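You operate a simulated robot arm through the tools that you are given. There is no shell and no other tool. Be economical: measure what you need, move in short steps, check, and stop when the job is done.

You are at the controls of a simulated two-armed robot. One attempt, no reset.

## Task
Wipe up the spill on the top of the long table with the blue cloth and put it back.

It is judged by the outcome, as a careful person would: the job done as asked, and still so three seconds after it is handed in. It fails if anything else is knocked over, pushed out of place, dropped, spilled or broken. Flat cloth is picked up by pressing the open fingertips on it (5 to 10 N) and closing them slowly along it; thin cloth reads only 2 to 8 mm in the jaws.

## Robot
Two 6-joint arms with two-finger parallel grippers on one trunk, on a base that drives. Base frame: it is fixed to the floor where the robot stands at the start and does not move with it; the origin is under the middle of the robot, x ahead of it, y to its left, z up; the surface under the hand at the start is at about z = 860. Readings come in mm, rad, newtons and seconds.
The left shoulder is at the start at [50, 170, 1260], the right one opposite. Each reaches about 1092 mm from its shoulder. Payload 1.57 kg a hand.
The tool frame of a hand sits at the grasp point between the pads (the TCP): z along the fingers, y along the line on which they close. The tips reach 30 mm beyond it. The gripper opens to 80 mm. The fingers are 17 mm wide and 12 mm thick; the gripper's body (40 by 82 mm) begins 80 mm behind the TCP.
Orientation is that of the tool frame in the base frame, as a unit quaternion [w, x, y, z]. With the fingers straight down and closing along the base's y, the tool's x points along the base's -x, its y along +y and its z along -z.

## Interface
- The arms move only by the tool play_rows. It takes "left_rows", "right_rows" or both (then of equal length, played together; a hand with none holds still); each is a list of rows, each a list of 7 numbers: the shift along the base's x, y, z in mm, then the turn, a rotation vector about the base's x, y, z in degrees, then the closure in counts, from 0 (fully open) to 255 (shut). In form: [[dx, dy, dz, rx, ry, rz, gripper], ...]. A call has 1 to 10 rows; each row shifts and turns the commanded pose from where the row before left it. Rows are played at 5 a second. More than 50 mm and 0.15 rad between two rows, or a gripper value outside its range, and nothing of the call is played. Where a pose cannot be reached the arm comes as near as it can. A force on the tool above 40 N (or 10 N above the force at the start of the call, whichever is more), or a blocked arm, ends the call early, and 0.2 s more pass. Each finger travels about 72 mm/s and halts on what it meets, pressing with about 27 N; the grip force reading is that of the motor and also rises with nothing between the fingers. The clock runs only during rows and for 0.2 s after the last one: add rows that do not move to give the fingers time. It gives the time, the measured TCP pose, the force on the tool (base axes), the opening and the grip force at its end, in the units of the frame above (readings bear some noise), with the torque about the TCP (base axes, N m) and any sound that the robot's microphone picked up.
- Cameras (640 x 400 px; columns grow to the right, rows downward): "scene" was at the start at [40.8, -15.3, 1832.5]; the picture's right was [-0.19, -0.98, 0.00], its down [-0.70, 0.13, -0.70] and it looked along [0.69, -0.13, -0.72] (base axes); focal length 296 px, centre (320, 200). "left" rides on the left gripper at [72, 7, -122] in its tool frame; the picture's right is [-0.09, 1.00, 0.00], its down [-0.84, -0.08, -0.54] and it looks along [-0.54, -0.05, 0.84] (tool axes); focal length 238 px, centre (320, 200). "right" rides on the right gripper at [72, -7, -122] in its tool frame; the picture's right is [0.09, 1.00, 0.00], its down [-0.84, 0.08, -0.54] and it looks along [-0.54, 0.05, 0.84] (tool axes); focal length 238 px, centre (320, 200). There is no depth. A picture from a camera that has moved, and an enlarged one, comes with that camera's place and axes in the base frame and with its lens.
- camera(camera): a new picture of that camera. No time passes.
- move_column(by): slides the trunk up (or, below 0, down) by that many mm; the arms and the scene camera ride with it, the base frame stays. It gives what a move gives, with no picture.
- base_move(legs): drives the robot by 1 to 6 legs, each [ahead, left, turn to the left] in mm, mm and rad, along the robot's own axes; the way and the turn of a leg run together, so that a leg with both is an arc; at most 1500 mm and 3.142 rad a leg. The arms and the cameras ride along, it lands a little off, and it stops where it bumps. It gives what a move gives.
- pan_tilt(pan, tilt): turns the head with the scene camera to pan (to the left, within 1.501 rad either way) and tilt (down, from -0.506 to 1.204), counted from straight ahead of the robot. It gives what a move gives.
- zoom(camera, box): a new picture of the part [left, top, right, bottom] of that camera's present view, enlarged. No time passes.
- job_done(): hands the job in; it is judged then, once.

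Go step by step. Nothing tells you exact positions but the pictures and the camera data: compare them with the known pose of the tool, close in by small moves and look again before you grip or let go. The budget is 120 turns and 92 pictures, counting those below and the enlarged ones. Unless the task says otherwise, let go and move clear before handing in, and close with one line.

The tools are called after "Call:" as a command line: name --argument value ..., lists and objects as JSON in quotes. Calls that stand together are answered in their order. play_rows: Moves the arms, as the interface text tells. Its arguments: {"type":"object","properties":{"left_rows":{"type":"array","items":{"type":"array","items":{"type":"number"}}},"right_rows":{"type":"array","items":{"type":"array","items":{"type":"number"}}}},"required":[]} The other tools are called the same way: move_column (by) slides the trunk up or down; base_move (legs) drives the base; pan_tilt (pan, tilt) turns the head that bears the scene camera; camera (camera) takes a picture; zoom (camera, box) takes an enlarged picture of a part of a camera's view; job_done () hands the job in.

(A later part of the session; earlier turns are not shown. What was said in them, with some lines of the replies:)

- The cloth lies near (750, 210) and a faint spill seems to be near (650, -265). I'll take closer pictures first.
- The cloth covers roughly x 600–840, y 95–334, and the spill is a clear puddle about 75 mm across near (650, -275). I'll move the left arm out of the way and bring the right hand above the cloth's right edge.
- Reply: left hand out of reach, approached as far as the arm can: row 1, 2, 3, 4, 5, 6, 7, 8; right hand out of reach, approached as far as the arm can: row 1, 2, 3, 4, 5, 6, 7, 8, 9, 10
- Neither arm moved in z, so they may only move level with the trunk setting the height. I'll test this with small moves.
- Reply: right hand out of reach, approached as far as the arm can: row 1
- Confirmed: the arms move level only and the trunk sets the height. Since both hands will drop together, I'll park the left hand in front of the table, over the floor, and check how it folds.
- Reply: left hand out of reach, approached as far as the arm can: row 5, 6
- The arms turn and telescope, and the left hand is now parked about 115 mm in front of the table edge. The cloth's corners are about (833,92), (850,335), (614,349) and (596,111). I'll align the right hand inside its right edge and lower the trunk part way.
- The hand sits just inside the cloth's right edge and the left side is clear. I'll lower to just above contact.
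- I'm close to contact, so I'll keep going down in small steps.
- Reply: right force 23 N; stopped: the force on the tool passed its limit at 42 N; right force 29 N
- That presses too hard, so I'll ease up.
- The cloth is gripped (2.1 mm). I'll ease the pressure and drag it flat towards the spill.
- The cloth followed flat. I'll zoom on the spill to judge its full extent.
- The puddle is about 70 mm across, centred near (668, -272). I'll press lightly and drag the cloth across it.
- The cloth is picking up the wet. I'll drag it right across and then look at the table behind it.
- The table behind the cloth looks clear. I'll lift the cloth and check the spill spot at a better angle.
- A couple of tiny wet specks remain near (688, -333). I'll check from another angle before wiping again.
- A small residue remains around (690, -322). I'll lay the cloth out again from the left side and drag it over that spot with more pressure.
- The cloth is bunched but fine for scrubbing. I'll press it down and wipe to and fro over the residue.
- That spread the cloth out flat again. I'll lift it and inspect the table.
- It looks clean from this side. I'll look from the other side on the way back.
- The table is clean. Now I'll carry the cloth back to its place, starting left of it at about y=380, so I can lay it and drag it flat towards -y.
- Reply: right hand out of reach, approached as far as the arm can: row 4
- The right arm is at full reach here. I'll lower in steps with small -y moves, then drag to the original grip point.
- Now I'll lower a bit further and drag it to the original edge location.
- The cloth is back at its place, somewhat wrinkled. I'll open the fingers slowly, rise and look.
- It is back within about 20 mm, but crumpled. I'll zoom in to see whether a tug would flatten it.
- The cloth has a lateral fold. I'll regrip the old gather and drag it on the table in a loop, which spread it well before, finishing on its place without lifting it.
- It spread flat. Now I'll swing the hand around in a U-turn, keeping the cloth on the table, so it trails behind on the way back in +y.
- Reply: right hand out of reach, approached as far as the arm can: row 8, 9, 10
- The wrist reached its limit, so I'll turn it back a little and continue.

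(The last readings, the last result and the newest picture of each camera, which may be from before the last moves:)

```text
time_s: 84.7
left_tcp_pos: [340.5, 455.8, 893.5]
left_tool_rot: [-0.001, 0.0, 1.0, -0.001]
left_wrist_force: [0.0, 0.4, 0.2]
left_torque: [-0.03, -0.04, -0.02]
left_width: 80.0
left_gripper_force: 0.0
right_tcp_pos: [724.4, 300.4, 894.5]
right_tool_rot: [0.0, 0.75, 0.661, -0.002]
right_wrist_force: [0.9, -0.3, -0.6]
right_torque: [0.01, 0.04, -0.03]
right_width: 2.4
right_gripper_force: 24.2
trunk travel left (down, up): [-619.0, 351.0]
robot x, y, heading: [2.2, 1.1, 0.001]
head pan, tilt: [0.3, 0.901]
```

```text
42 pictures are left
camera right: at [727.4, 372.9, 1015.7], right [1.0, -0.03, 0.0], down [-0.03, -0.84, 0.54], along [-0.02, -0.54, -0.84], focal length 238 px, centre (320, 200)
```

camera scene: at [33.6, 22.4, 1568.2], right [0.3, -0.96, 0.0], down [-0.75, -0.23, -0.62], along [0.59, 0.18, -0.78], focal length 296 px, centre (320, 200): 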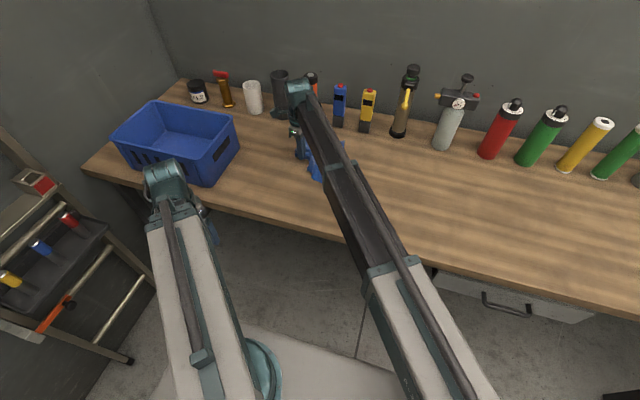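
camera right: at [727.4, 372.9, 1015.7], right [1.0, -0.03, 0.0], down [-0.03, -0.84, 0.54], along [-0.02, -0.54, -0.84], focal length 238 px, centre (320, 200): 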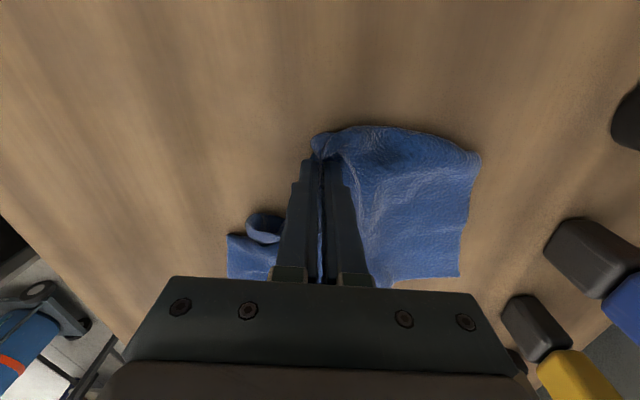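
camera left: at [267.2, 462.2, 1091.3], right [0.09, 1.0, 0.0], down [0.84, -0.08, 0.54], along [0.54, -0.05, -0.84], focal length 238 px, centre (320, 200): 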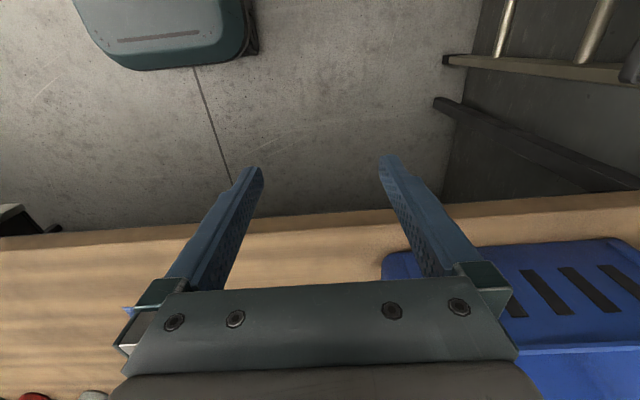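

The cloth now trails behind over its original spot. I'll release and look.

Call:
play_rows --right_rows '[[0, 0, 0, 0, 0, 0, 235], [0, 0, 0, 0, 0, 0, 210], [0, 0, 0, 0, 0, 0, 185], [0, 0, 0, 0, 0, 0, 160], [0, 0, 0, 0, 0, 0, 135], [0, 0, 0, 0, 0, 0, 110], [0, 0, 0, 0, 0, 0, 110]]'

Call:
move_column --by 50

Call:
move_column --by 190

Call:
play_rows --right_rows '[[-15, -35, 0, 0, 0, 8, 80], [-15, -35, 0, 0, 0, 8, 80], [-15, -35, 0, 0, 0, 8, 80], [-15, -35, 0, 0, 0, 8, 80], [-15, -35, 0, 0, 0, 8, 80], [-10, -35, 0, 0, 0, 8, 80], [0, -20, 0, 0, 0, 8, 80], [0, 0, 0, 0, 0, 8, 80], [0, 0, 0, 0, 0, 8, 80], [0, 0, 0, 0, 0, 8, 80]]'

Call:
camera --camera "right"

Call:
camera --camera "scene"

```text
time_s: 86.3
left_tcp_pos: [339.3, 455.3, 893.5]
left_tool_rot: [-0.002, 0.001, 1.0, -0.001]
left_wrist_force: [-0.6, 0.2, 0.3]
left_torque: [0.02, -0.03, -0.01]
left_width: 80.0
left_gripper_force: 0.1
right_tcp_pos: [725.2, 299.8, 893.3]
right_tool_rot: [0.0, 0.75, 0.662, -0.002]
right_wrist_force: [0.5, 0.2, -0.4]
right_torque: [-0.02, 0.0, 0.0]
right_width: 45.3
right_gripper_force: 0.1
trunk travel left (down, up): [-619.0, 351.0]
robot x, y, heading: [2.4, -0.5, -0.004]
head pan, tilt: [0.3, 0.901]
```

```text
time_s: 87.2
left_tcp_pos: [340.4, 455.4, 943.0]
left_tool_rot: [-0.001, 0.0, 1.0, -0.001]
left_wrist_force: [0.6, -0.1, -0.2]
left_torque: [-0.02, 0.03, 0.0]
left_width: 79.9
left_gripper_force: 0.1
right_tcp_pos: [724.3, 300.0, 943.2]
right_tool_rot: [0.0, 0.75, 0.661, -0.001]
right_wrist_force: [-0.6, 0.5, -0.6]
right_torque: [0.01, -0.02, -0.03]
right_width: 45.7
right_gripper_force: 0.0
trunk travel left (down, up): [-669.0, 301.0]
robot x, y, heading: [-3.1, -1.8, -0.006]
head pan, tilt: [0.3, 0.901]
```

```text
time_s: 89.3
left_tcp_pos: [341.7, 456.4, 1133.5]
left_tool_rot: [-0.001, 0.001, 1.0, -0.001]
left_wrist_force: [-0.7, 0.3, 0.3]
left_torque: [-0.03, -0.01, 0.0]
left_width: 80.1
left_gripper_force: 0.1
right_tcp_pos: [725.4, 298.9, 1132.5]
right_tool_rot: [0.0, 0.75, 0.661, -0.002]
right_wrist_force: [0.4, -0.8, 0.3]
right_torque: [0.02, 0.03, 0.01]
right_width: 45.5
right_gripper_force: 0.0
trunk travel left (down, up): [-859.0, 111.0]
robot x, y, heading: [0.4, 3.8, -0.004]
head pan, tilt: [0.3, 0.901]
```

```text
time_s: 91.5
left_tcp_pos: [340.2, 455.2, 1133.9]
left_tool_rot: [-0.002, 0.0, 1.0, -0.002]
left_wrist_force: [0.4, -0.2, 0.7]
left_torque: [-0.02, -0.01, 0.03]
left_width: 80.0
left_gripper_force: 0.0
right_tcp_pos: [639.6, 71.3, 1133.6]
right_tool_rot: [0.001, 0.149, 0.989, -0.001]
right_wrist_force: [0.3, -0.1, -0.2]
right_torque: [0.03, 0.02, 0.0]
right_width: 55.0
right_gripper_force: 0.0
trunk travel left (down, up): [-859.0, 111.0]
robot x, y, heading: [-2.0, -2.8, -0.004]
head pan, tilt: [0.3, 0.901]
```

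```text
41 pictures are left
camera right: at [568.3, 84.9, 1255.8], right [0.2, 0.98, 0.0], down [0.82, -0.17, 0.54], along [0.53, -0.11, -0.84], focal length 238 px, centre (320, 200)
```

right: 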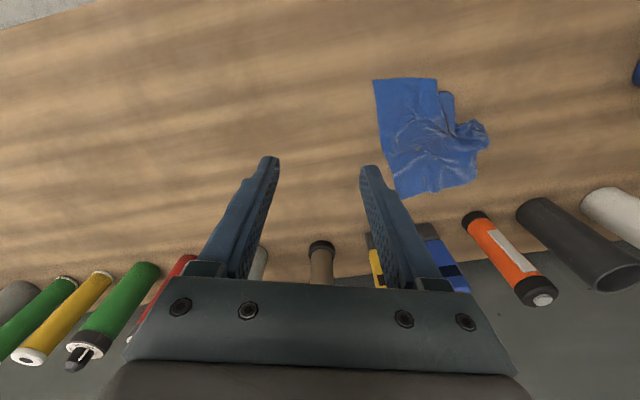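

```text
40 pictures are left
camera scene: at [33.6, 22.3, 1808.2], right [0.3, -0.96, 0.0], down [-0.75, -0.23, -0.62], along [0.59, 0.18, -0.78], focal length 296 px, centre (320, 200)
```

scene: 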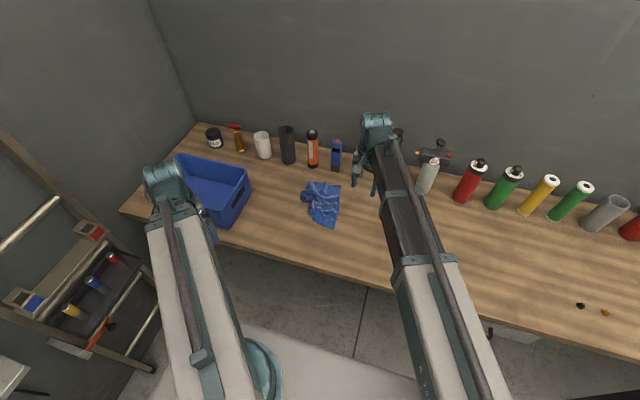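

The cloth is centred well at about (726, 232), with its right edge straight at y≈157–189, about 70 mm short of its old line. I'll grip that edge and pull it out to spread the cloth.

Call:
play_rows --right_rows '[[20, 35, 0, 0, 0, 6.5, 80], [20, 35, 0, 0, 0, 6.5, 80], [24, 35, 0, 0, 0, 6.5, 80], [22, 37, 0, 0, 0, 6.5, 80], [0, 0, 0, 0, 0, 0, 80]]'

Call:
move_column --by -190

Call:
camera --camera "right"

```text
time_s: 92.7
left_tcp_pos: [340.1, 455.5, 1133.0]
left_tool_rot: [-0.001, -0.001, 1.0, -0.001]
left_wrist_force: [-0.2, -1.0, -0.6]
left_torque: [-0.04, -0.02, 0.02]
left_width: 80.1
left_gripper_force: 0.1
right_tcp_pos: [726.6, 211.3, 1134.1]
right_tool_rot: [0.002, -0.077, 0.997, -0.001]
right_wrist_force: [-0.7, -0.6, 0.0]
right_torque: [0.02, -0.03, -0.02]
right_width: 54.8
right_gripper_force: 0.0
trunk travel left (down, up): [-859.0, 111.0]
robot x, y, heading: [2.6, 1.1, 0.003]
head pan, tilt: [0.3, 0.901]
```

```text
time_s: 94.8
left_tcp_pos: [341.4, 455.5, 944.1]
left_tool_rot: [-0.001, 0.0, 1.0, -0.001]
left_wrist_force: [-0.2, -0.4, -0.7]
left_torque: [0.03, 0.0, 0.04]
left_width: 80.0
left_gripper_force: 0.1
right_tcp_pos: [726.4, 212.5, 942.8]
right_tool_rot: [0.001, -0.077, 0.997, -0.001]
right_wrist_force: [0.3, 0.2, -0.4]
right_torque: [0.0, -0.01, 0.01]
right_width: 54.7
right_gripper_force: 0.0
trunk travel left (down, up): [-669.0, 301.0]
robot x, y, heading: [1.1, -0.1, 0.001]
head pan, tilt: [0.3, 0.901]
```

```text
39 pictures are left
camera right: at [656.4, 194.6, 1065.9], right [-0.24, 0.97, 0.0], down [0.81, 0.2, 0.54], along [0.53, 0.13, -0.84], focal length 238 px, centre (320, 200)
```

right: 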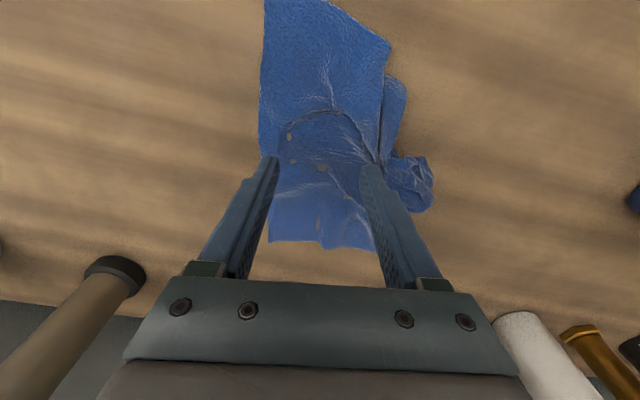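

Call:
play_rows --right_rows '[[0, 6, 0, 0, 0, 0, 80], [0, 0, 0, 0, 0, 0, 80]]'

Call:
move_column --by -51

Call:
move_column --by -1.2

```text
time_s: 95.4
left_tcp_pos: [340.9, 456.2, 943.4]
left_tool_rot: [-0.001, -0.001, 1.0, -0.001]
left_wrist_force: [0.4, -0.2, -0.3]
left_torque: [0.02, 0.01, -0.03]
left_width: 80.0
left_gripper_force: 0.1
right_tcp_pos: [727.9, 219.2, 943.3]
right_tool_rot: [0.002, -0.076, 0.997, -0.002]
right_wrist_force: [0.0, 0.2, -0.6]
right_torque: [-0.02, -0.04, 0.0]
right_width: 54.6
right_gripper_force: 0.0
trunk travel left (down, up): [-669.0, 301.0]
robot x, y, heading: [1.7, 4.2, -0.002]
head pan, tilt: [0.3, 0.901]
```

```text
time_s: 96.3
left_tcp_pos: [340.7, 457.1, 893.6]
left_tool_rot: [-0.001, 0.0, 1.0, -0.001]
left_wrist_force: [1.1, 0.0, 0.4]
left_torque: [0.01, 0.02, 0.0]
left_width: 80.1
left_gripper_force: 0.0
right_tcp_pos: [726.4, 219.0, 891.9]
right_tool_rot: [0.002, -0.077, 0.997, -0.001]
right_wrist_force: [-0.7, 0.6, 4.1]
right_torque: [0.16, 0.05, -0.02]
right_width: 54.8
right_gripper_force: 0.0
trunk travel left (down, up): [-618.0, 352.0]
robot x, y, heading: [-1.2, -2.8, 0.002]
head pan, tilt: [0.3, 0.901]
```

```text
time_s: 96.8
left_tcp_pos: [339.6, 455.1, 892.0]
left_tool_rot: [0.0, 0.0, 1.0, 0.001]
left_wrist_force: [0.7, 0.2, -0.2]
left_torque: [-0.01, -0.01, -0.01]
left_width: 79.9
left_gripper_force: 0.0
right_tcp_pos: [726.9, 217.7, 891.7]
right_tool_rot: [0.003, -0.076, 0.997, -0.001]
right_wrist_force: [1.8, 0.5, 15.2]
right_torque: [0.5, 0.15, -0.05]
right_width: 54.9
right_gripper_force: 0.1
trunk travel left (down, up): [-617.0, 353.0]
robot x, y, heading: [-3.2, -2.0, 0.002]
head pan, tilt: [0.3, 0.901]
```

All the load is on the inner finger, which sits on a fold. I'll lift slightly, narrow the opening and move nearer the edge.

Call:
move_column --by 12

Call:
play_rows --right_rows '[[0, -8, 0, 0, 0, 0, 130], [0, -7, 0, 0, 0, 0, 130], [0, 0, 0, 0, 0, 0, 130]]'

Call:
camera --camera "right"

Call:
move_column --by -12

```text
time_s: 97.4
left_tcp_pos: [340.4, 455.4, 902.5]
left_tool_rot: [-0.001, 0.0, 1.0, -0.001]
left_wrist_force: [-0.3, 0.1, -0.3]
left_torque: [-0.01, -0.01, -0.04]
left_width: 80.0
left_gripper_force: 0.1
right_tcp_pos: [727.8, 217.7, 902.8]
right_tool_rot: [0.001, -0.077, 0.997, 0.0]
right_wrist_force: [0.0, 0.0, -1.2]
right_torque: [-0.01, 0.01, 0.0]
right_width: 54.9
right_gripper_force: 0.1
trunk travel left (down, up): [-629.0, 341.0]
robot x, y, heading: [0.1, -1.9, 0.001]
head pan, tilt: [0.3, 0.901]
```

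```text
time_s: 98.2
left_tcp_pos: [340.5, 456.7, 902.9]
left_tool_rot: [-0.001, 0.0, 1.0, 0.0]
left_wrist_force: [-0.6, -0.2, 0.5]
left_torque: [0.02, 0.02, 0.02]
left_width: 79.7
left_gripper_force: 0.1
right_tcp_pos: [727.7, 202.9, 902.2]
right_tool_rot: [0.001, -0.076, 0.997, -0.001]
right_wrist_force: [-0.4, 0.5, -0.3]
right_torque: [-0.02, 0.01, 0.02]
right_width: 39.2
right_gripper_force: 0.0
trunk travel left (down, up): [-629.0, 341.0]
robot x, y, heading: [5.5, 2.5, 0.001]
head pan, tilt: [0.3, 0.901]
```

```text
38 pictures are left
camera right: at [656.6, 184.7, 1025.6], right [-0.24, 0.97, 0.0], down [0.81, 0.2, 0.54], along [0.53, 0.13, -0.84], focal length 238 px, centre (320, 200)
```

right: 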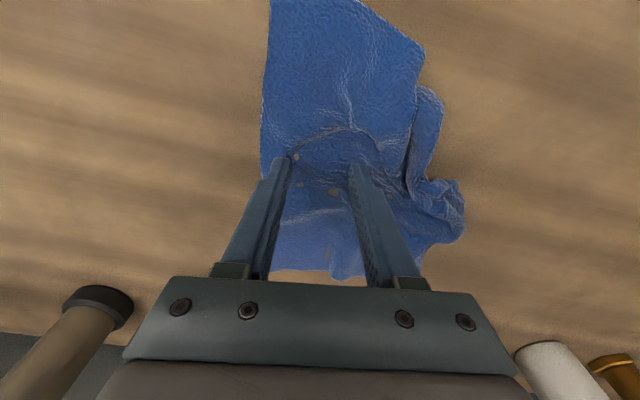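

```text
time_s: 98.8
left_tcp_pos: [341.1, 456.0, 890.5]
left_tool_rot: [-0.001, 0.0, 1.0, 0.0]
left_wrist_force: [0.6, 0.0, -0.3]
left_torque: [-0.04, 0.02, 0.01]
left_width: 79.8
left_gripper_force: 0.1
right_tcp_pos: [726.8, 203.3, 891.5]
right_tool_rot: [0.002, -0.077, 0.997, -0.001]
right_wrist_force: [-1.4, 1.2, 0.5]
right_torque: [0.04, -0.01, 0.0]
right_width: 39.4
right_gripper_force: 0.0
trunk travel left (down, up): [-617.0, 353.0]
robot x, y, heading: [-1.0, 0.2, -0.003]
head pan, tilt: [0.3, 0.901]
```

Call:
move_column --by -0.9

Call:
play_rows --right_rows '[[0, 0, 0, 0, 0, 0, 145], [0, 0, 0, 0, 0, 0, 160], [0, 0, 0, 0, 0, 0, 175], [0, 0, 0, 0, 0, 0, 190], [0, 0, 0, 0, 0, 0, 205], [0, 0, 0, 0, 0, 0, 220], [0, 0, 0, 0, 0, 0, 235], [0, 0, 0, 0, 0, 0, 250], [0, 0, 0, 0, 0, 0, 255], [0, 0, 0, 0, 0, 0, 255]]'

Call:
camera --camera "right"

```text
time_s: 99.3
left_tcp_pos: [340.9, 455.1, 891.9]
left_tool_rot: [0.0, 0.0, 1.0, -0.001]
left_wrist_force: [-0.5, 0.5, -1.7]
left_torque: [-0.03, -0.03, 0.02]
left_width: 79.9
left_gripper_force: 0.0
right_tcp_pos: [726.2, 201.0, 891.9]
right_tool_rot: [0.003, -0.077, 0.997, -0.001]
right_wrist_force: [1.0, -0.5, 10.4]
right_torque: [0.11, 0.01, 0.03]
right_width: 38.9
right_gripper_force: 0.0
trunk travel left (down, up): [-616.0, 354.0]
robot x, y, heading: [-0.9, 1.3, -0.004]
head pan, tilt: [0.3, 0.901]
```

```text
time_s: 101.5
left_tcp_pos: [340.6, 456.9, 889.5]
left_tool_rot: [0.0, 0.0, 1.0, -0.001]
left_wrist_force: [-0.2, -0.6, 0.3]
left_torque: [0.0, 0.0, -0.02]
left_width: 79.9
left_gripper_force: 0.0
right_tcp_pos: [726.9, 202.5, 892.0]
right_tool_rot: [0.002, -0.077, 0.997, -0.001]
right_wrist_force: [0.1, -0.6, 12.1]
right_torque: [0.0, 0.05, 0.0]
right_width: 1.8
right_gripper_force: 24.2
trunk travel left (down, up): [-616.0, 354.0]
robot x, y, heading: [1.9, -2.0, -0.001]
head pan, tilt: [0.3, 0.901]
```

```text
37 pictures are left
camera right: at [655.8, 184.7, 1013.3], right [-0.24, 0.97, 0.0], down [0.81, 0.2, 0.55], along [0.53, 0.13, -0.84], focal length 238 px, centre (320, 200)
```

right: 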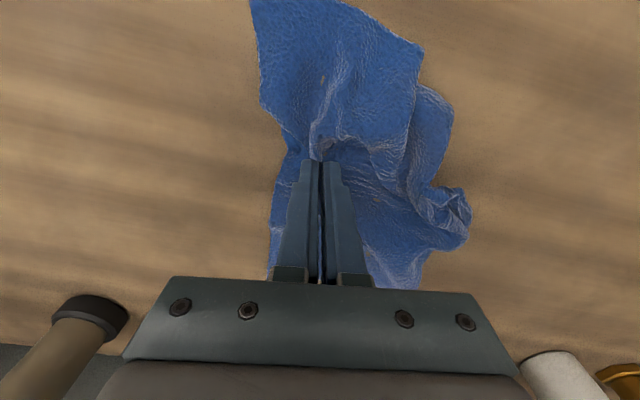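

Gripped. I'll pull the edge out to its old line, turning slightly to match its original angle.

Call:
move_column --by 2

Call:
play_rows --right_rows '[[-1, -15, 0, 0, 0, -3, 255], [-1, -15, 0, 0, 0, -3, 255], [-1, -15, 0, 0, 0, -3, 255], [-1, -15, 0, 0, 0, -3, 255], [-1, -10, 0, 0, 0, -1, 255], [0, 0, 0, 0, 0, 0, 255]]'

Call:
camera --camera "right"

Call:
zoom --camera "scene" --box '[220, 90, 420, 215]'

```text
time_s: 102.0
left_tcp_pos: [341.0, 456.7, 893.3]
left_tool_rot: [0.0, 0.0, 1.0, 0.0]
left_wrist_force: [0.1, 0.7, 0.0]
left_torque: [0.01, -0.01, 0.01]
left_width: 79.8
left_gripper_force: 0.0
right_tcp_pos: [727.5, 202.0, 893.1]
right_tool_rot: [0.002, -0.077, 0.997, -0.001]
right_wrist_force: [0.8, 0.4, -0.1]
right_torque: [0.0, -0.03, 0.02]
right_width: 2.0
right_gripper_force: 23.3
trunk travel left (down, up): [-618.0, 352.0]
robot x, y, heading: [1.1, -1.3, 0.001]
head pan, tilt: [0.3, 0.901]
```

```text
time_s: 103.4
left_tcp_pos: [340.7, 455.4, 892.3]
left_tool_rot: [-0.001, -0.001, 1.0, -0.001]
left_wrist_force: [0.6, -0.4, -0.7]
left_torque: [-0.01, 0.01, -0.01]
left_width: 80.2
left_gripper_force: 0.2
right_tcp_pos: [723.0, 133.6, 892.9]
right_tool_rot: [0.002, 0.036, 0.999, -0.001]
right_wrist_force: [0.7, 0.5, -0.4]
right_torque: [0.02, 0.01, 0.03]
right_width: 1.8
right_gripper_force: 23.7
trunk travel left (down, up): [-618.0, 352.0]
robot x, y, heading: [-1.6, -1.5, -0.001]
head pan, tilt: [0.3, 0.901]
```

```text
36 pictures are left
camera right: at [650.4, 131.6, 1014.7], right [-0.02, 1.0, 0.0], down [0.84, 0.02, 0.54], along [0.54, 0.01, -0.84], focal length 238 px, centre (320, 200)
```

right: 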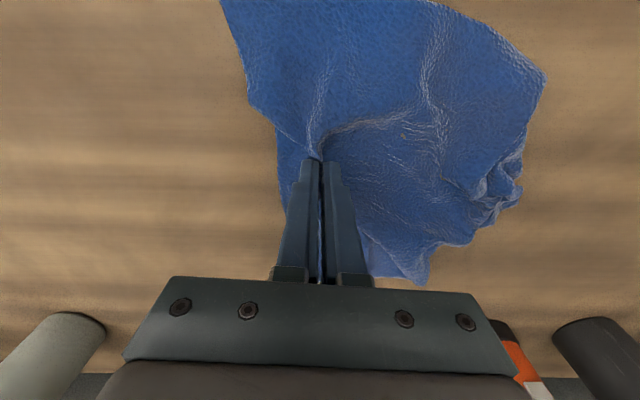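

```text
3.20 times, centred on (320, 152) of scene
camera zoom: at [33.6, 22.3, 1567.1], right [0.3, -0.96, 0.0], down [-0.75, -0.23, -0.62], along [0.59, 0.18, -0.78], focal length 949 px, centre (320, 352)
```

zoom: 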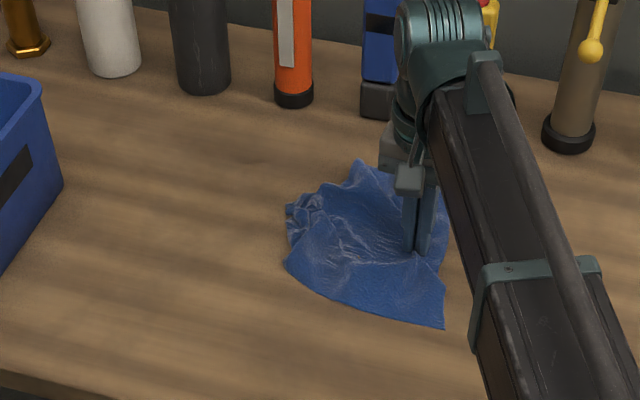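

That spread it well. I'll release here and then tug the gathered left edge out a little.

Call:
play_rows --right_rows '[[0, 0, 0, 0, 0, 0, 235], [0, 0, 0, 0, 0, 0, 210], [0, 0, 0, 0, 0, 0, 185], [0, 0, 0, 0, 0, 0, 160], [0, 0, 0, 0, 0, 0, 135], [0, 0, 0, 0, 0, 0, 120], [0, 0, 0, 0, 0, 0, 120]]'

Call:
move_column --by 50

Call:
move_column --by 150

Call:
play_rows --right_rows '[[-10, 30, 0, 0, 0, 0, 100], [-10, 30, 0, 0, 0, 0, 100], [-10, 30, 0, 0, 0, 0, 100]]'

Call:
camera --camera "right"

```text
time_s: 105.0
left_tcp_pos: [339.9, 456.9, 893.3]
left_tool_rot: [-0.001, 0.0, 1.0, -0.001]
left_wrist_force: [0.3, -0.6, -0.5]
left_torque: [-0.02, 0.02, -0.01]
left_width: 79.8
left_gripper_force: 0.0
right_tcp_pos: [723.7, 133.1, 892.8]
right_tool_rot: [0.001, 0.037, 0.999, -0.001]
right_wrist_force: [-0.4, -0.1, 0.5]
right_torque: [-0.01, -0.01, -0.01]
right_width: 42.1
right_gripper_force: 0.0
trunk travel left (down, up): [-618.0, 352.0]
robot x, y, heading: [0.2, 1.2, -0.003]
head pan, tilt: [0.3, 0.901]
```

```text
time_s: 106.0
left_tcp_pos: [340.9, 455.9, 942.4]
left_tool_rot: [-0.001, 0.0, 1.0, -0.001]
left_wrist_force: [0.6, 0.2, -0.2]
left_torque: [-0.02, 0.0, 0.03]
left_width: 80.1
left_gripper_force: 0.1
right_tcp_pos: [723.9, 132.2, 942.5]
right_tool_rot: [0.002, 0.036, 0.999, -0.001]
right_wrist_force: [-0.2, 0.2, 0.4]
right_torque: [-0.02, 0.0, 0.03]
right_width: 42.2
right_gripper_force: 0.1
trunk travel left (down, up): [-668.0, 302.0]
robot x, y, heading: [1.0, -3.5, -0.0]
head pan, tilt: [0.3, 0.901]
```

```text
time_s: 107.7
left_tcp_pos: [340.8, 456.9, 1092.3]
left_tool_rot: [-0.002, 0.0, 1.0, -0.001]
left_wrist_force: [1.1, -0.9, 1.0]
left_torque: [-0.03, -0.01, 0.0]
left_width: 80.2
left_gripper_force: 0.0
right_tcp_pos: [722.2, 133.2, 1092.7]
right_tool_rot: [0.001, 0.037, 0.999, 0.0]
right_wrist_force: [-0.8, 0.4, -0.7]
right_torque: [0.01, 0.0, -0.03]
right_width: 42.2
right_gripper_force: 0.0
trunk travel left (down, up): [-818.0, 152.0]
robot x, y, heading: [3.7, -3.8, -0.001]
head pan, tilt: [0.3, 0.901]
```

```text
time_s: 108.5
left_tcp_pos: [340.8, 455.7, 1092.7]
left_tool_rot: [-0.001, 0.0, 1.0, -0.001]
left_wrist_force: [-0.3, 0.3, -0.2]
left_torque: [0.02, -0.01, 0.0]
left_width: 80.1
left_gripper_force: 0.0
right_tcp_pos: [692.1, 224.9, 1092.9]
right_tool_rot: [0.002, 0.037, 0.999, 0.0]
right_wrist_force: [-1.6, -0.9, 0.5]
right_torque: [-0.03, 0.0, 0.0]
right_width: 48.5
right_gripper_force: 0.0
trunk travel left (down, up): [-818.0, 152.0]
robot x, y, heading: [1.3, -2.1, 0.0]
head pan, tilt: [0.3, 0.901]
```

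```text
34 pictures are left
camera right: at [620.3, 223.2, 1214.7], right [-0.02, 1.0, 0.0], down [0.84, 0.02, 0.54], along [0.54, 0.01, -0.84], focal length 238 px, centre (320, 200)
```

right: 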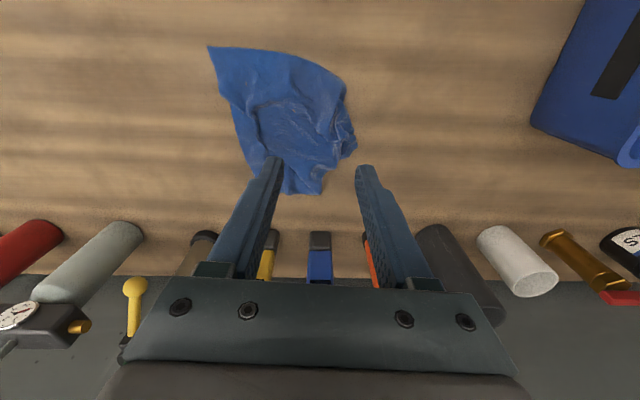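

The cloth centre is now about (704, 174) and its left edge is gathered near (745, 275). I'll grip that edge and pull it +y by about 60 mm.

Call:
play_rows --right_rows '[[24, 15, 0, 0, 0, 0, 90], [24, 15, 0, 0, 0, 0, 90], [0, 0, 0, 0, 0, 0, 90]]'

Call:
move_column --by -185

Call:
camera --camera "right"

```text
time_s: 109.3
left_tcp_pos: [340.5, 455.3, 1092.4]
left_tool_rot: [-0.002, -0.001, 1.0, -0.001]
left_wrist_force: [0.6, -0.5, 0.1]
left_torque: [0.01, 0.0, 0.02]
left_width: 80.1
left_gripper_force: 0.1
right_tcp_pos: [740.4, 254.6, 1092.8]
right_tool_rot: [0.002, 0.037, 0.999, -0.001]
right_wrist_force: [0.8, -0.3, -0.5]
right_torque: [0.0, 0.01, 0.01]
right_width: 51.8
right_gripper_force: 0.0
trunk travel left (down, up): [-818.0, 152.0]
robot x, y, heading: [-2.7, -0.8, -0.004]
head pan, tilt: [0.3, 0.901]
```

```text
time_s: 111.3
left_tcp_pos: [341.5, 456.2, 907.4]
left_tool_rot: [-0.001, 0.0, 1.0, 0.0]
left_wrist_force: [-0.2, 0.2, 1.0]
left_torque: [-0.01, 0.0, -0.03]
left_width: 79.9
left_gripper_force: 0.1
right_tcp_pos: [740.9, 255.1, 908.4]
right_tool_rot: [0.002, 0.037, 0.999, -0.001]
right_wrist_force: [0.5, 0.2, -0.1]
right_torque: [-0.01, 0.02, -0.01]
right_width: 51.6
right_gripper_force: 0.1
trunk travel left (down, up): [-633.0, 337.0]
robot x, y, heading: [2.3, -0.5, 0.003]
head pan, tilt: [0.3, 0.901]
```

```text
33 pictures are left
camera right: at [668.1, 252.8, 1029.8], right [-0.02, 1.0, 0.0], down [0.84, 0.02, 0.54], along [0.54, 0.01, -0.84], focal length 238 px, centre (320, 200)
```

right: 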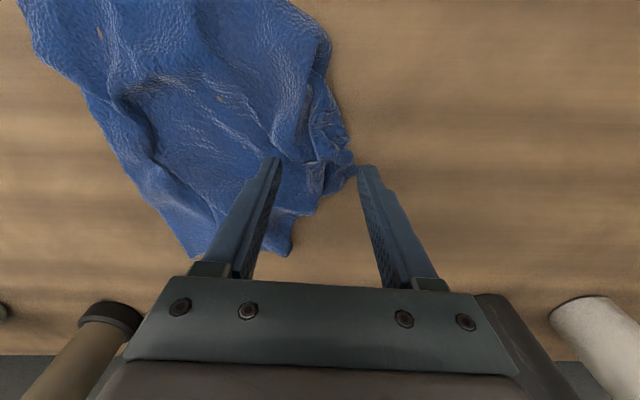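

Call:
move_column --by -15.5

Call:
move_column --by -1

Call:
play_rows --right_rows '[[0, 0, 0, 0, 0, 0, 110], [0, 0, 0, 0, 0, 0, 130], [0, 0, 0, 0, 0, 0, 150], [0, 0, 0, 0, 0, 0, 170], [0, 0, 0, 0, 0, 0, 190], [0, 0, 0, 0, 0, 0, 210], [0, 0, 0, 0, 0, 0, 230], [0, 0, 0, 0, 0, 0, 250], [0, 0, 0, 0, 0, 0, 255], [0, 0, 0, 0, 0, 0, 255]]'

Call:
camera --camera "right"

```text
time_s: 112.0
left_tcp_pos: [340.1, 456.5, 892.4]
left_tool_rot: [-0.001, 0.0, 1.0, -0.001]
left_wrist_force: [0.1, 0.9, 0.6]
left_torque: [0.02, 0.0, 0.0]
left_width: 80.1
left_gripper_force: 0.1
right_tcp_pos: [739.9, 254.0, 891.8]
right_tool_rot: [0.002, 0.036, 0.999, -0.001]
right_wrist_force: [-0.2, 0.0, -0.1]
right_torque: [-0.01, 0.01, 0.0]
right_width: 51.7
right_gripper_force: 0.1
trunk travel left (down, up): [-617.0, 353.0]
robot x, y, heading: [-1.0, 2.5, -0.001]
head pan, tilt: [0.3, 0.901]
```

```text
time_s: 112.5
left_tcp_pos: [339.9, 456.3, 890.4]
left_tool_rot: [-0.001, 0.0, 1.0, -0.001]
left_wrist_force: [0.6, 0.9, 0.1]
left_torque: [0.0, 0.03, -0.01]
left_width: 80.2
left_gripper_force: 0.0
right_tcp_pos: [740.7, 254.6, 892.0]
right_tool_rot: [0.002, 0.036, 0.999, -0.001]
right_wrist_force: [0.7, -0.1, 6.0]
right_torque: [0.04, -0.01, -0.04]
right_width: 51.3
right_gripper_force: 0.0
trunk travel left (down, up): [-616.0, 354.0]
robot x, y, heading: [1.3, -3.3, 0.0]
head pan, tilt: [0.3, 0.901]
```

```text
time_s: 114.7
left_tcp_pos: [340.3, 455.6, 891.0]
left_tool_rot: [0.0, 0.0, 1.0, -0.001]
left_wrist_force: [-0.8, 0.3, 0.3]
left_torque: [-0.01, 0.01, 0.0]
left_width: 80.0
left_gripper_force: 0.0
right_tcp_pos: [739.3, 254.3, 889.9]
right_tool_rot: [0.002, 0.036, 0.999, 0.0]
right_wrist_force: [0.4, -2.1, 4.6]
right_torque: [-0.07, 0.01, -0.02]
right_width: 3.4
right_gripper_force: 24.4
trunk travel left (down, up): [-616.0, 354.0]
robot x, y, heading: [-1.0, 0.9, -0.004]
head pan, tilt: [0.3, 0.901]
```

```text
32 pictures are left
camera right: at [667.8, 252.4, 1013.5], right [-0.02, 1.0, 0.0], down [0.84, 0.02, 0.54], along [0.54, 0.01, -0.84], focal length 238 px, centre (320, 200)
```

right: 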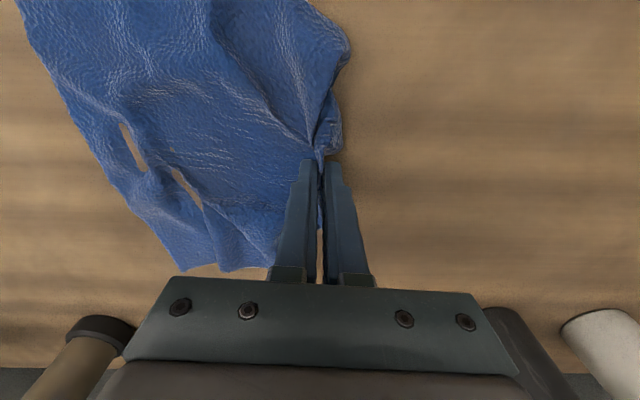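

Call:
move_column --by 2

Call:
play_rows --right_rows '[[1, 14, 0, 0, 0, 0, 255], [1, 14, 0, 0, 0, 0, 255], [1, 14, 0, 0, 0, 0, 255], [1, 14, 0, 0, 0, 0, 255], [1, 14, 0, 0, 0, 0, 255], [0, 0, 0, 0, 0, 0, 255]]'

Call:
camera --camera "right"

```text
time_s: 115.2
left_tcp_pos: [340.9, 457.8, 892.6]
left_tool_rot: [-0.001, 0.0, 1.0, -0.002]
left_wrist_force: [0.2, 0.4, -0.2]
left_torque: [-0.05, -0.01, 0.01]
left_width: 79.9
left_gripper_force: 0.0
right_tcp_pos: [741.2, 254.9, 893.0]
right_tool_rot: [0.001, 0.036, 0.999, -0.001]
right_wrist_force: [0.2, -0.1, -0.2]
right_torque: [-0.04, -0.01, -0.01]
right_width: 3.3
right_gripper_force: 24.2
trunk travel left (down, up): [-618.0, 352.0]
robot x, y, heading: [-0.5, -0.9, 0.001]
head pan, tilt: [0.3, 0.901]
```

```text
time_s: 116.6
left_tcp_pos: [340.4, 456.5, 892.4]
left_tool_rot: [-0.001, 0.0, 1.0, -0.001]
left_wrist_force: [0.8, -0.8, 0.5]
left_torque: [0.01, 0.0, 0.0]
left_width: 79.9
left_gripper_force: 0.1
right_tcp_pos: [745.8, 324.2, 893.0]
right_tool_rot: [0.003, 0.036, 0.999, -0.001]
right_wrist_force: [0.3, 0.2, 0.6]
right_torque: [-0.01, 0.02, -0.05]
right_width: 3.4
right_gripper_force: 24.3
trunk travel left (down, up): [-618.0, 352.0]
robot x, y, heading: [-1.9, 2.2, 0.005]
head pan, tilt: [0.3, 0.901]
```

```text
31 pictures are left
camera right: at [672.7, 323.9, 1015.2], right [-0.02, 1.0, 0.0], down [0.84, 0.02, 0.54], along [0.54, 0.01, -0.84], focal length 238 px, centre (320, 200)
```

right: 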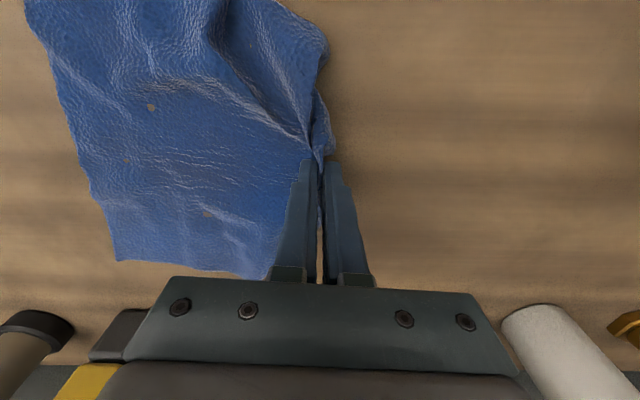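

Much flatter. I'll release, rise and check the position.

Call:
play_rows --right_rows '[[0, 0, 0, 0, 0, 0, 235], [0, 0, 0, 0, 0, 0, 210], [0, 0, 0, 0, 0, 0, 185], [0, 0, 0, 0, 0, 0, 160], [0, 0, 0, 0, 0, 0, 135], [0, 0, 0, 0, 0, 0, 120], [0, 0, 0, 0, 0, 0, 120]]'

Call:
move_column --by 50

Call:
move_column --by 200

Call:
play_rows --right_rows '[[-10, -40, 0, 0, 0, 0, 100], [-10, -40, 0, 0, 0, 0, 100], [-10, -30, 0, 0, 0, 0, 100]]'

Call:
camera --camera "right"

Call:
camera --camera "scene"

```text
time_s: 118.2
left_tcp_pos: [341.1, 456.3, 893.3]
left_tool_rot: [-0.001, 0.0, 1.0, 0.0]
left_wrist_force: [-1.3, -0.1, 0.1]
left_torque: [0.02, -0.02, -0.01]
left_width: 79.7
left_gripper_force: 0.0
right_tcp_pos: [745.9, 325.0, 893.3]
right_tool_rot: [0.002, 0.037, 0.999, -0.001]
right_wrist_force: [0.6, 0.1, 0.2]
right_torque: [0.01, 0.0, 0.02]
right_width: 42.4
right_gripper_force: 0.0
trunk travel left (down, up): [-618.0, 352.0]
robot x, y, heading: [-0.8, -0.5, 0.001]
head pan, tilt: [0.3, 0.901]
```

```text
time_s: 119.1
left_tcp_pos: [341.0, 455.7, 943.4]
left_tool_rot: [-0.001, 0.0, 1.0, -0.001]
left_wrist_force: [0.2, 0.3, 0.2]
left_torque: [-0.01, 0.01, 0.02]
left_width: 80.1
left_gripper_force: 0.0
right_tcp_pos: [745.2, 325.1, 942.7]
right_tool_rot: [0.002, 0.037, 0.999, -0.001]
right_wrist_force: [0.6, -0.1, -0.1]
right_torque: [0.0, 0.0, 0.01]
right_width: 42.1
right_gripper_force: 0.1
trunk travel left (down, up): [-668.0, 302.0]
robot x, y, heading: [-2.3, -3.1, 0.001]
head pan, tilt: [0.3, 0.901]
```

```text
time_s: 121.3
left_tcp_pos: [340.9, 456.4, 1142.6]
left_tool_rot: [-0.001, 0.0, 1.0, -0.001]
left_wrist_force: [0.1, -1.0, -0.2]
left_torque: [0.0, 0.01, 0.0]
left_width: 79.9
left_gripper_force: 0.1
right_tcp_pos: [745.2, 325.0, 1143.6]
right_tool_rot: [0.002, 0.037, 0.999, -0.001]
right_wrist_force: [0.8, -0.5, -0.5]
right_torque: [-0.03, 0.0, 0.02]
right_width: 42.1
right_gripper_force: 0.0
trunk travel left (down, up): [-868.0, 102.0]
robot x, y, heading: [1.8, -0.8, 0.001]
head pan, tilt: [0.3, 0.901]
```

```text
time_s: 122.1
left_tcp_pos: [340.2, 456.4, 1144.0]
left_tool_rot: [-0.002, 0.001, 1.0, 0.0]
left_wrist_force: [-0.3, -0.8, 0.1]
left_torque: [0.02, 0.0, -0.03]
left_width: 80.2
left_gripper_force: 0.0
right_tcp_pos: [716.6, 213.9, 1142.7]
right_tool_rot: [0.002, 0.037, 0.999, -0.001]
right_wrist_force: [-0.8, -0.6, 0.1]
right_torque: [0.04, -0.01, 0.0]
right_width: 48.4
right_gripper_force: 0.0
trunk travel left (down, up): [-868.0, 102.0]
robot x, y, heading: [-0.5, 3.0, -0.001]
head pan, tilt: [0.3, 0.901]
```

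```text
30 pictures are left
camera right: at [644.1, 213.0, 1265.4], right [-0.02, 1.0, 0.0], down [0.84, 0.02, 0.54], along [0.54, 0.01, -0.84], focal length 238 px, centre (320, 200)
```

right: 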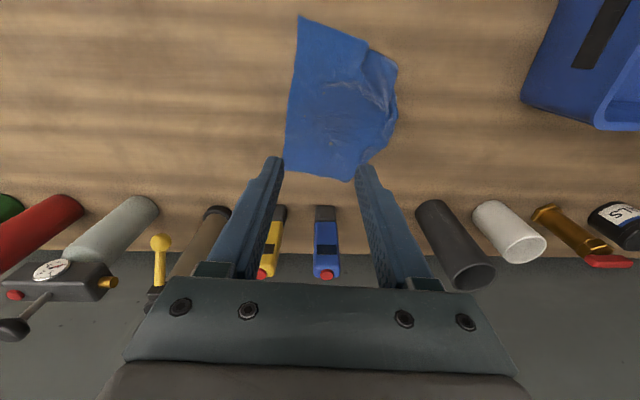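

```text
29 pictures are left
camera scene: at [33.3, 21.5, 1817.6], right [0.3, -0.96, 0.0], down [-0.75, -0.23, -0.62], along [0.59, 0.18, -0.78], focal length 296 px, centre (320, 200)
```

scene: 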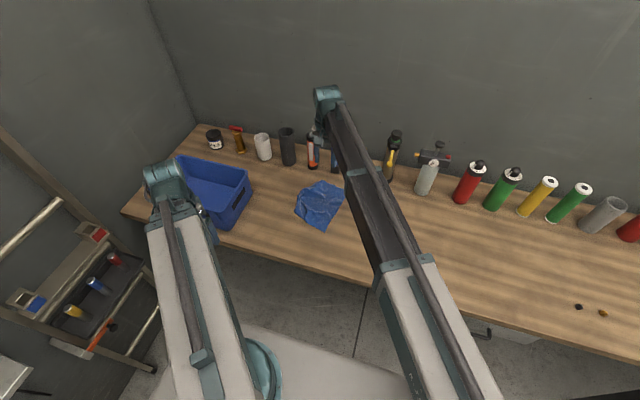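

The cloth lies mostly flat and centred within about 25 mm of where it was. I'll return the right hand to its start pose and check the spill spot from the original viewpoint.

Call:
play_rows --right_rows '[[-7, -49, 0, 0, 0, 0, 0], [-7, -49, 0, 0, 0, 0, 0], [-7, -49, 0, 0, 0, 0, 0], [-7, -49, 0, 0, 0, 0, 0], [-7, -49, 0, 0, 0, 0, 0], [-7, -49, 0, 0, 0, 0, 0], [-7, -49, 0, 0, 0, 0, 0], [-7, -49, 0, 0, 0, 0, 0], [-7, -49, 0, 0, 0, 0, 0], [-7, -47, 0, 0, 0, 0, 0]]'

Call:
pan_tilt --pan -0.188 --tilt 0.798

Call:
zoom --camera "right" --box '[200, 20, 440, 170]'

Call:
camera --camera "right"

Call:
camera --camera "scene"

```text
time_s: 124.3
left_tcp_pos: [339.9, 455.9, 1143.5]
left_tool_rot: [0.0, 0.0, 1.0, 0.0]
left_wrist_force: [0.8, -0.3, -0.4]
left_torque: [-0.02, -0.02, -0.01]
left_width: 80.1
left_gripper_force: 0.1
right_tcp_pos: [645.7, -273.8, 1142.8]
right_tool_rot: [0.001, 0.037, 0.999, -0.002]
right_wrist_force: [0.2, 0.4, -0.2]
right_torque: [0.03, 0.01, 0.0]
right_width: 79.9
right_gripper_force: 0.1
trunk travel left (down, up): [-868.0, 102.0]
robot x, y, heading: [-1.6, -0.5, 0.005]
head pan, tilt: [0.3, 0.901]
```

```text
time_s: 125.2
left_tcp_pos: [340.7, 456.0, 1142.7]
left_tool_rot: [-0.001, 0.0, 1.0, -0.001]
left_wrist_force: [-0.8, -0.5, 0.1]
left_torque: [0.03, 0.03, 0.0]
left_width: 80.1
left_gripper_force: 0.1
right_tcp_pos: [645.7, -272.0, 1143.2]
right_tool_rot: [0.002, 0.037, 0.999, -0.001]
right_wrist_force: [-0.4, -0.1, 0.1]
right_torque: [0.0, 0.01, 0.01]
right_width: 80.0
right_gripper_force: 0.0
trunk travel left (down, up): [-868.0, 102.0]
robot x, y, heading: [1.0, 0.5, -0.005]
head pan, tilt: [-0.188, 0.798]
```

```text
2.67 times, centred on (320, 95) of right
camera zoom: at [573.9, -274.1, 1265.2], right [-0.02, 1.0, 0.0], down [0.84, 0.02, 0.54], along [0.54, 0.01, -0.84], focal length 636 px, centre (320, 480)
```

zoom: 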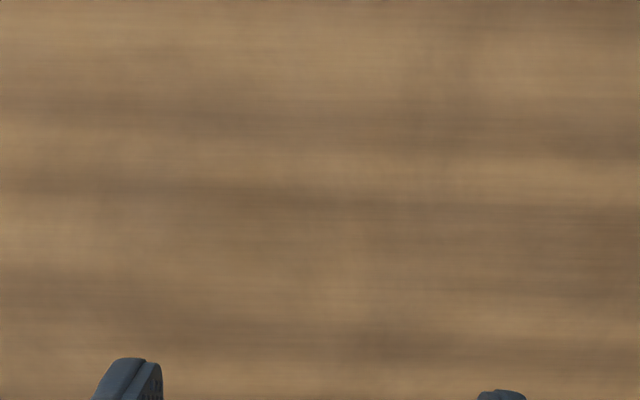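

```text
27 pictures are left
camera right: at [573.9, -274.1, 1265.2], right [-0.02, 1.0, 0.0], down [0.84, 0.02, 0.54], along [0.54, 0.01, -0.84], focal length 238 px, centre (320, 200)
```

right: 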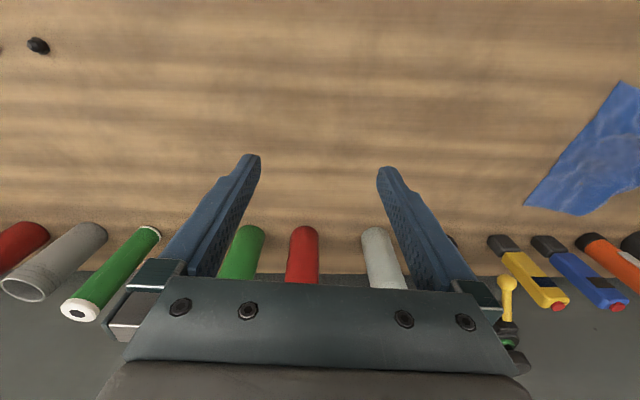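

```text
26 pictures are left
camera scene: at [40.8, -15.1, 1825.7], right [-0.19, -0.98, 0.0], down [-0.7, 0.13, -0.7], along [0.69, -0.13, -0.72], focal length 296 px, centre (320, 200)
```

scene: 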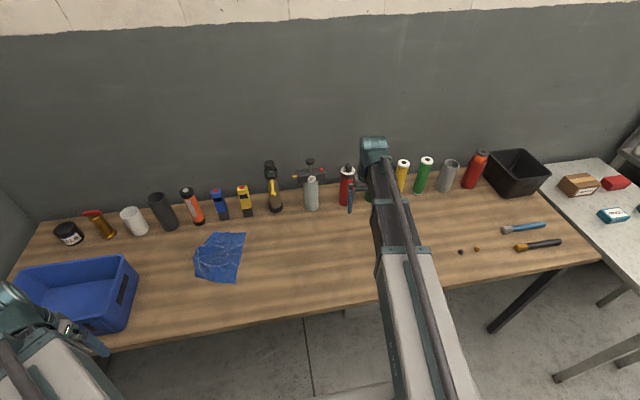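

The spill spot is clean, every other object is where it was, and the cloth is back in its place with both hands clear of it. I'm handing in the job.

Call:
job_done

```text
The job is handed in.
```

The spill is wiped up and the blue cloth is back in its place, slightly wrinkled and within about 25 mm of its original spot; nothing else on the table was moved.
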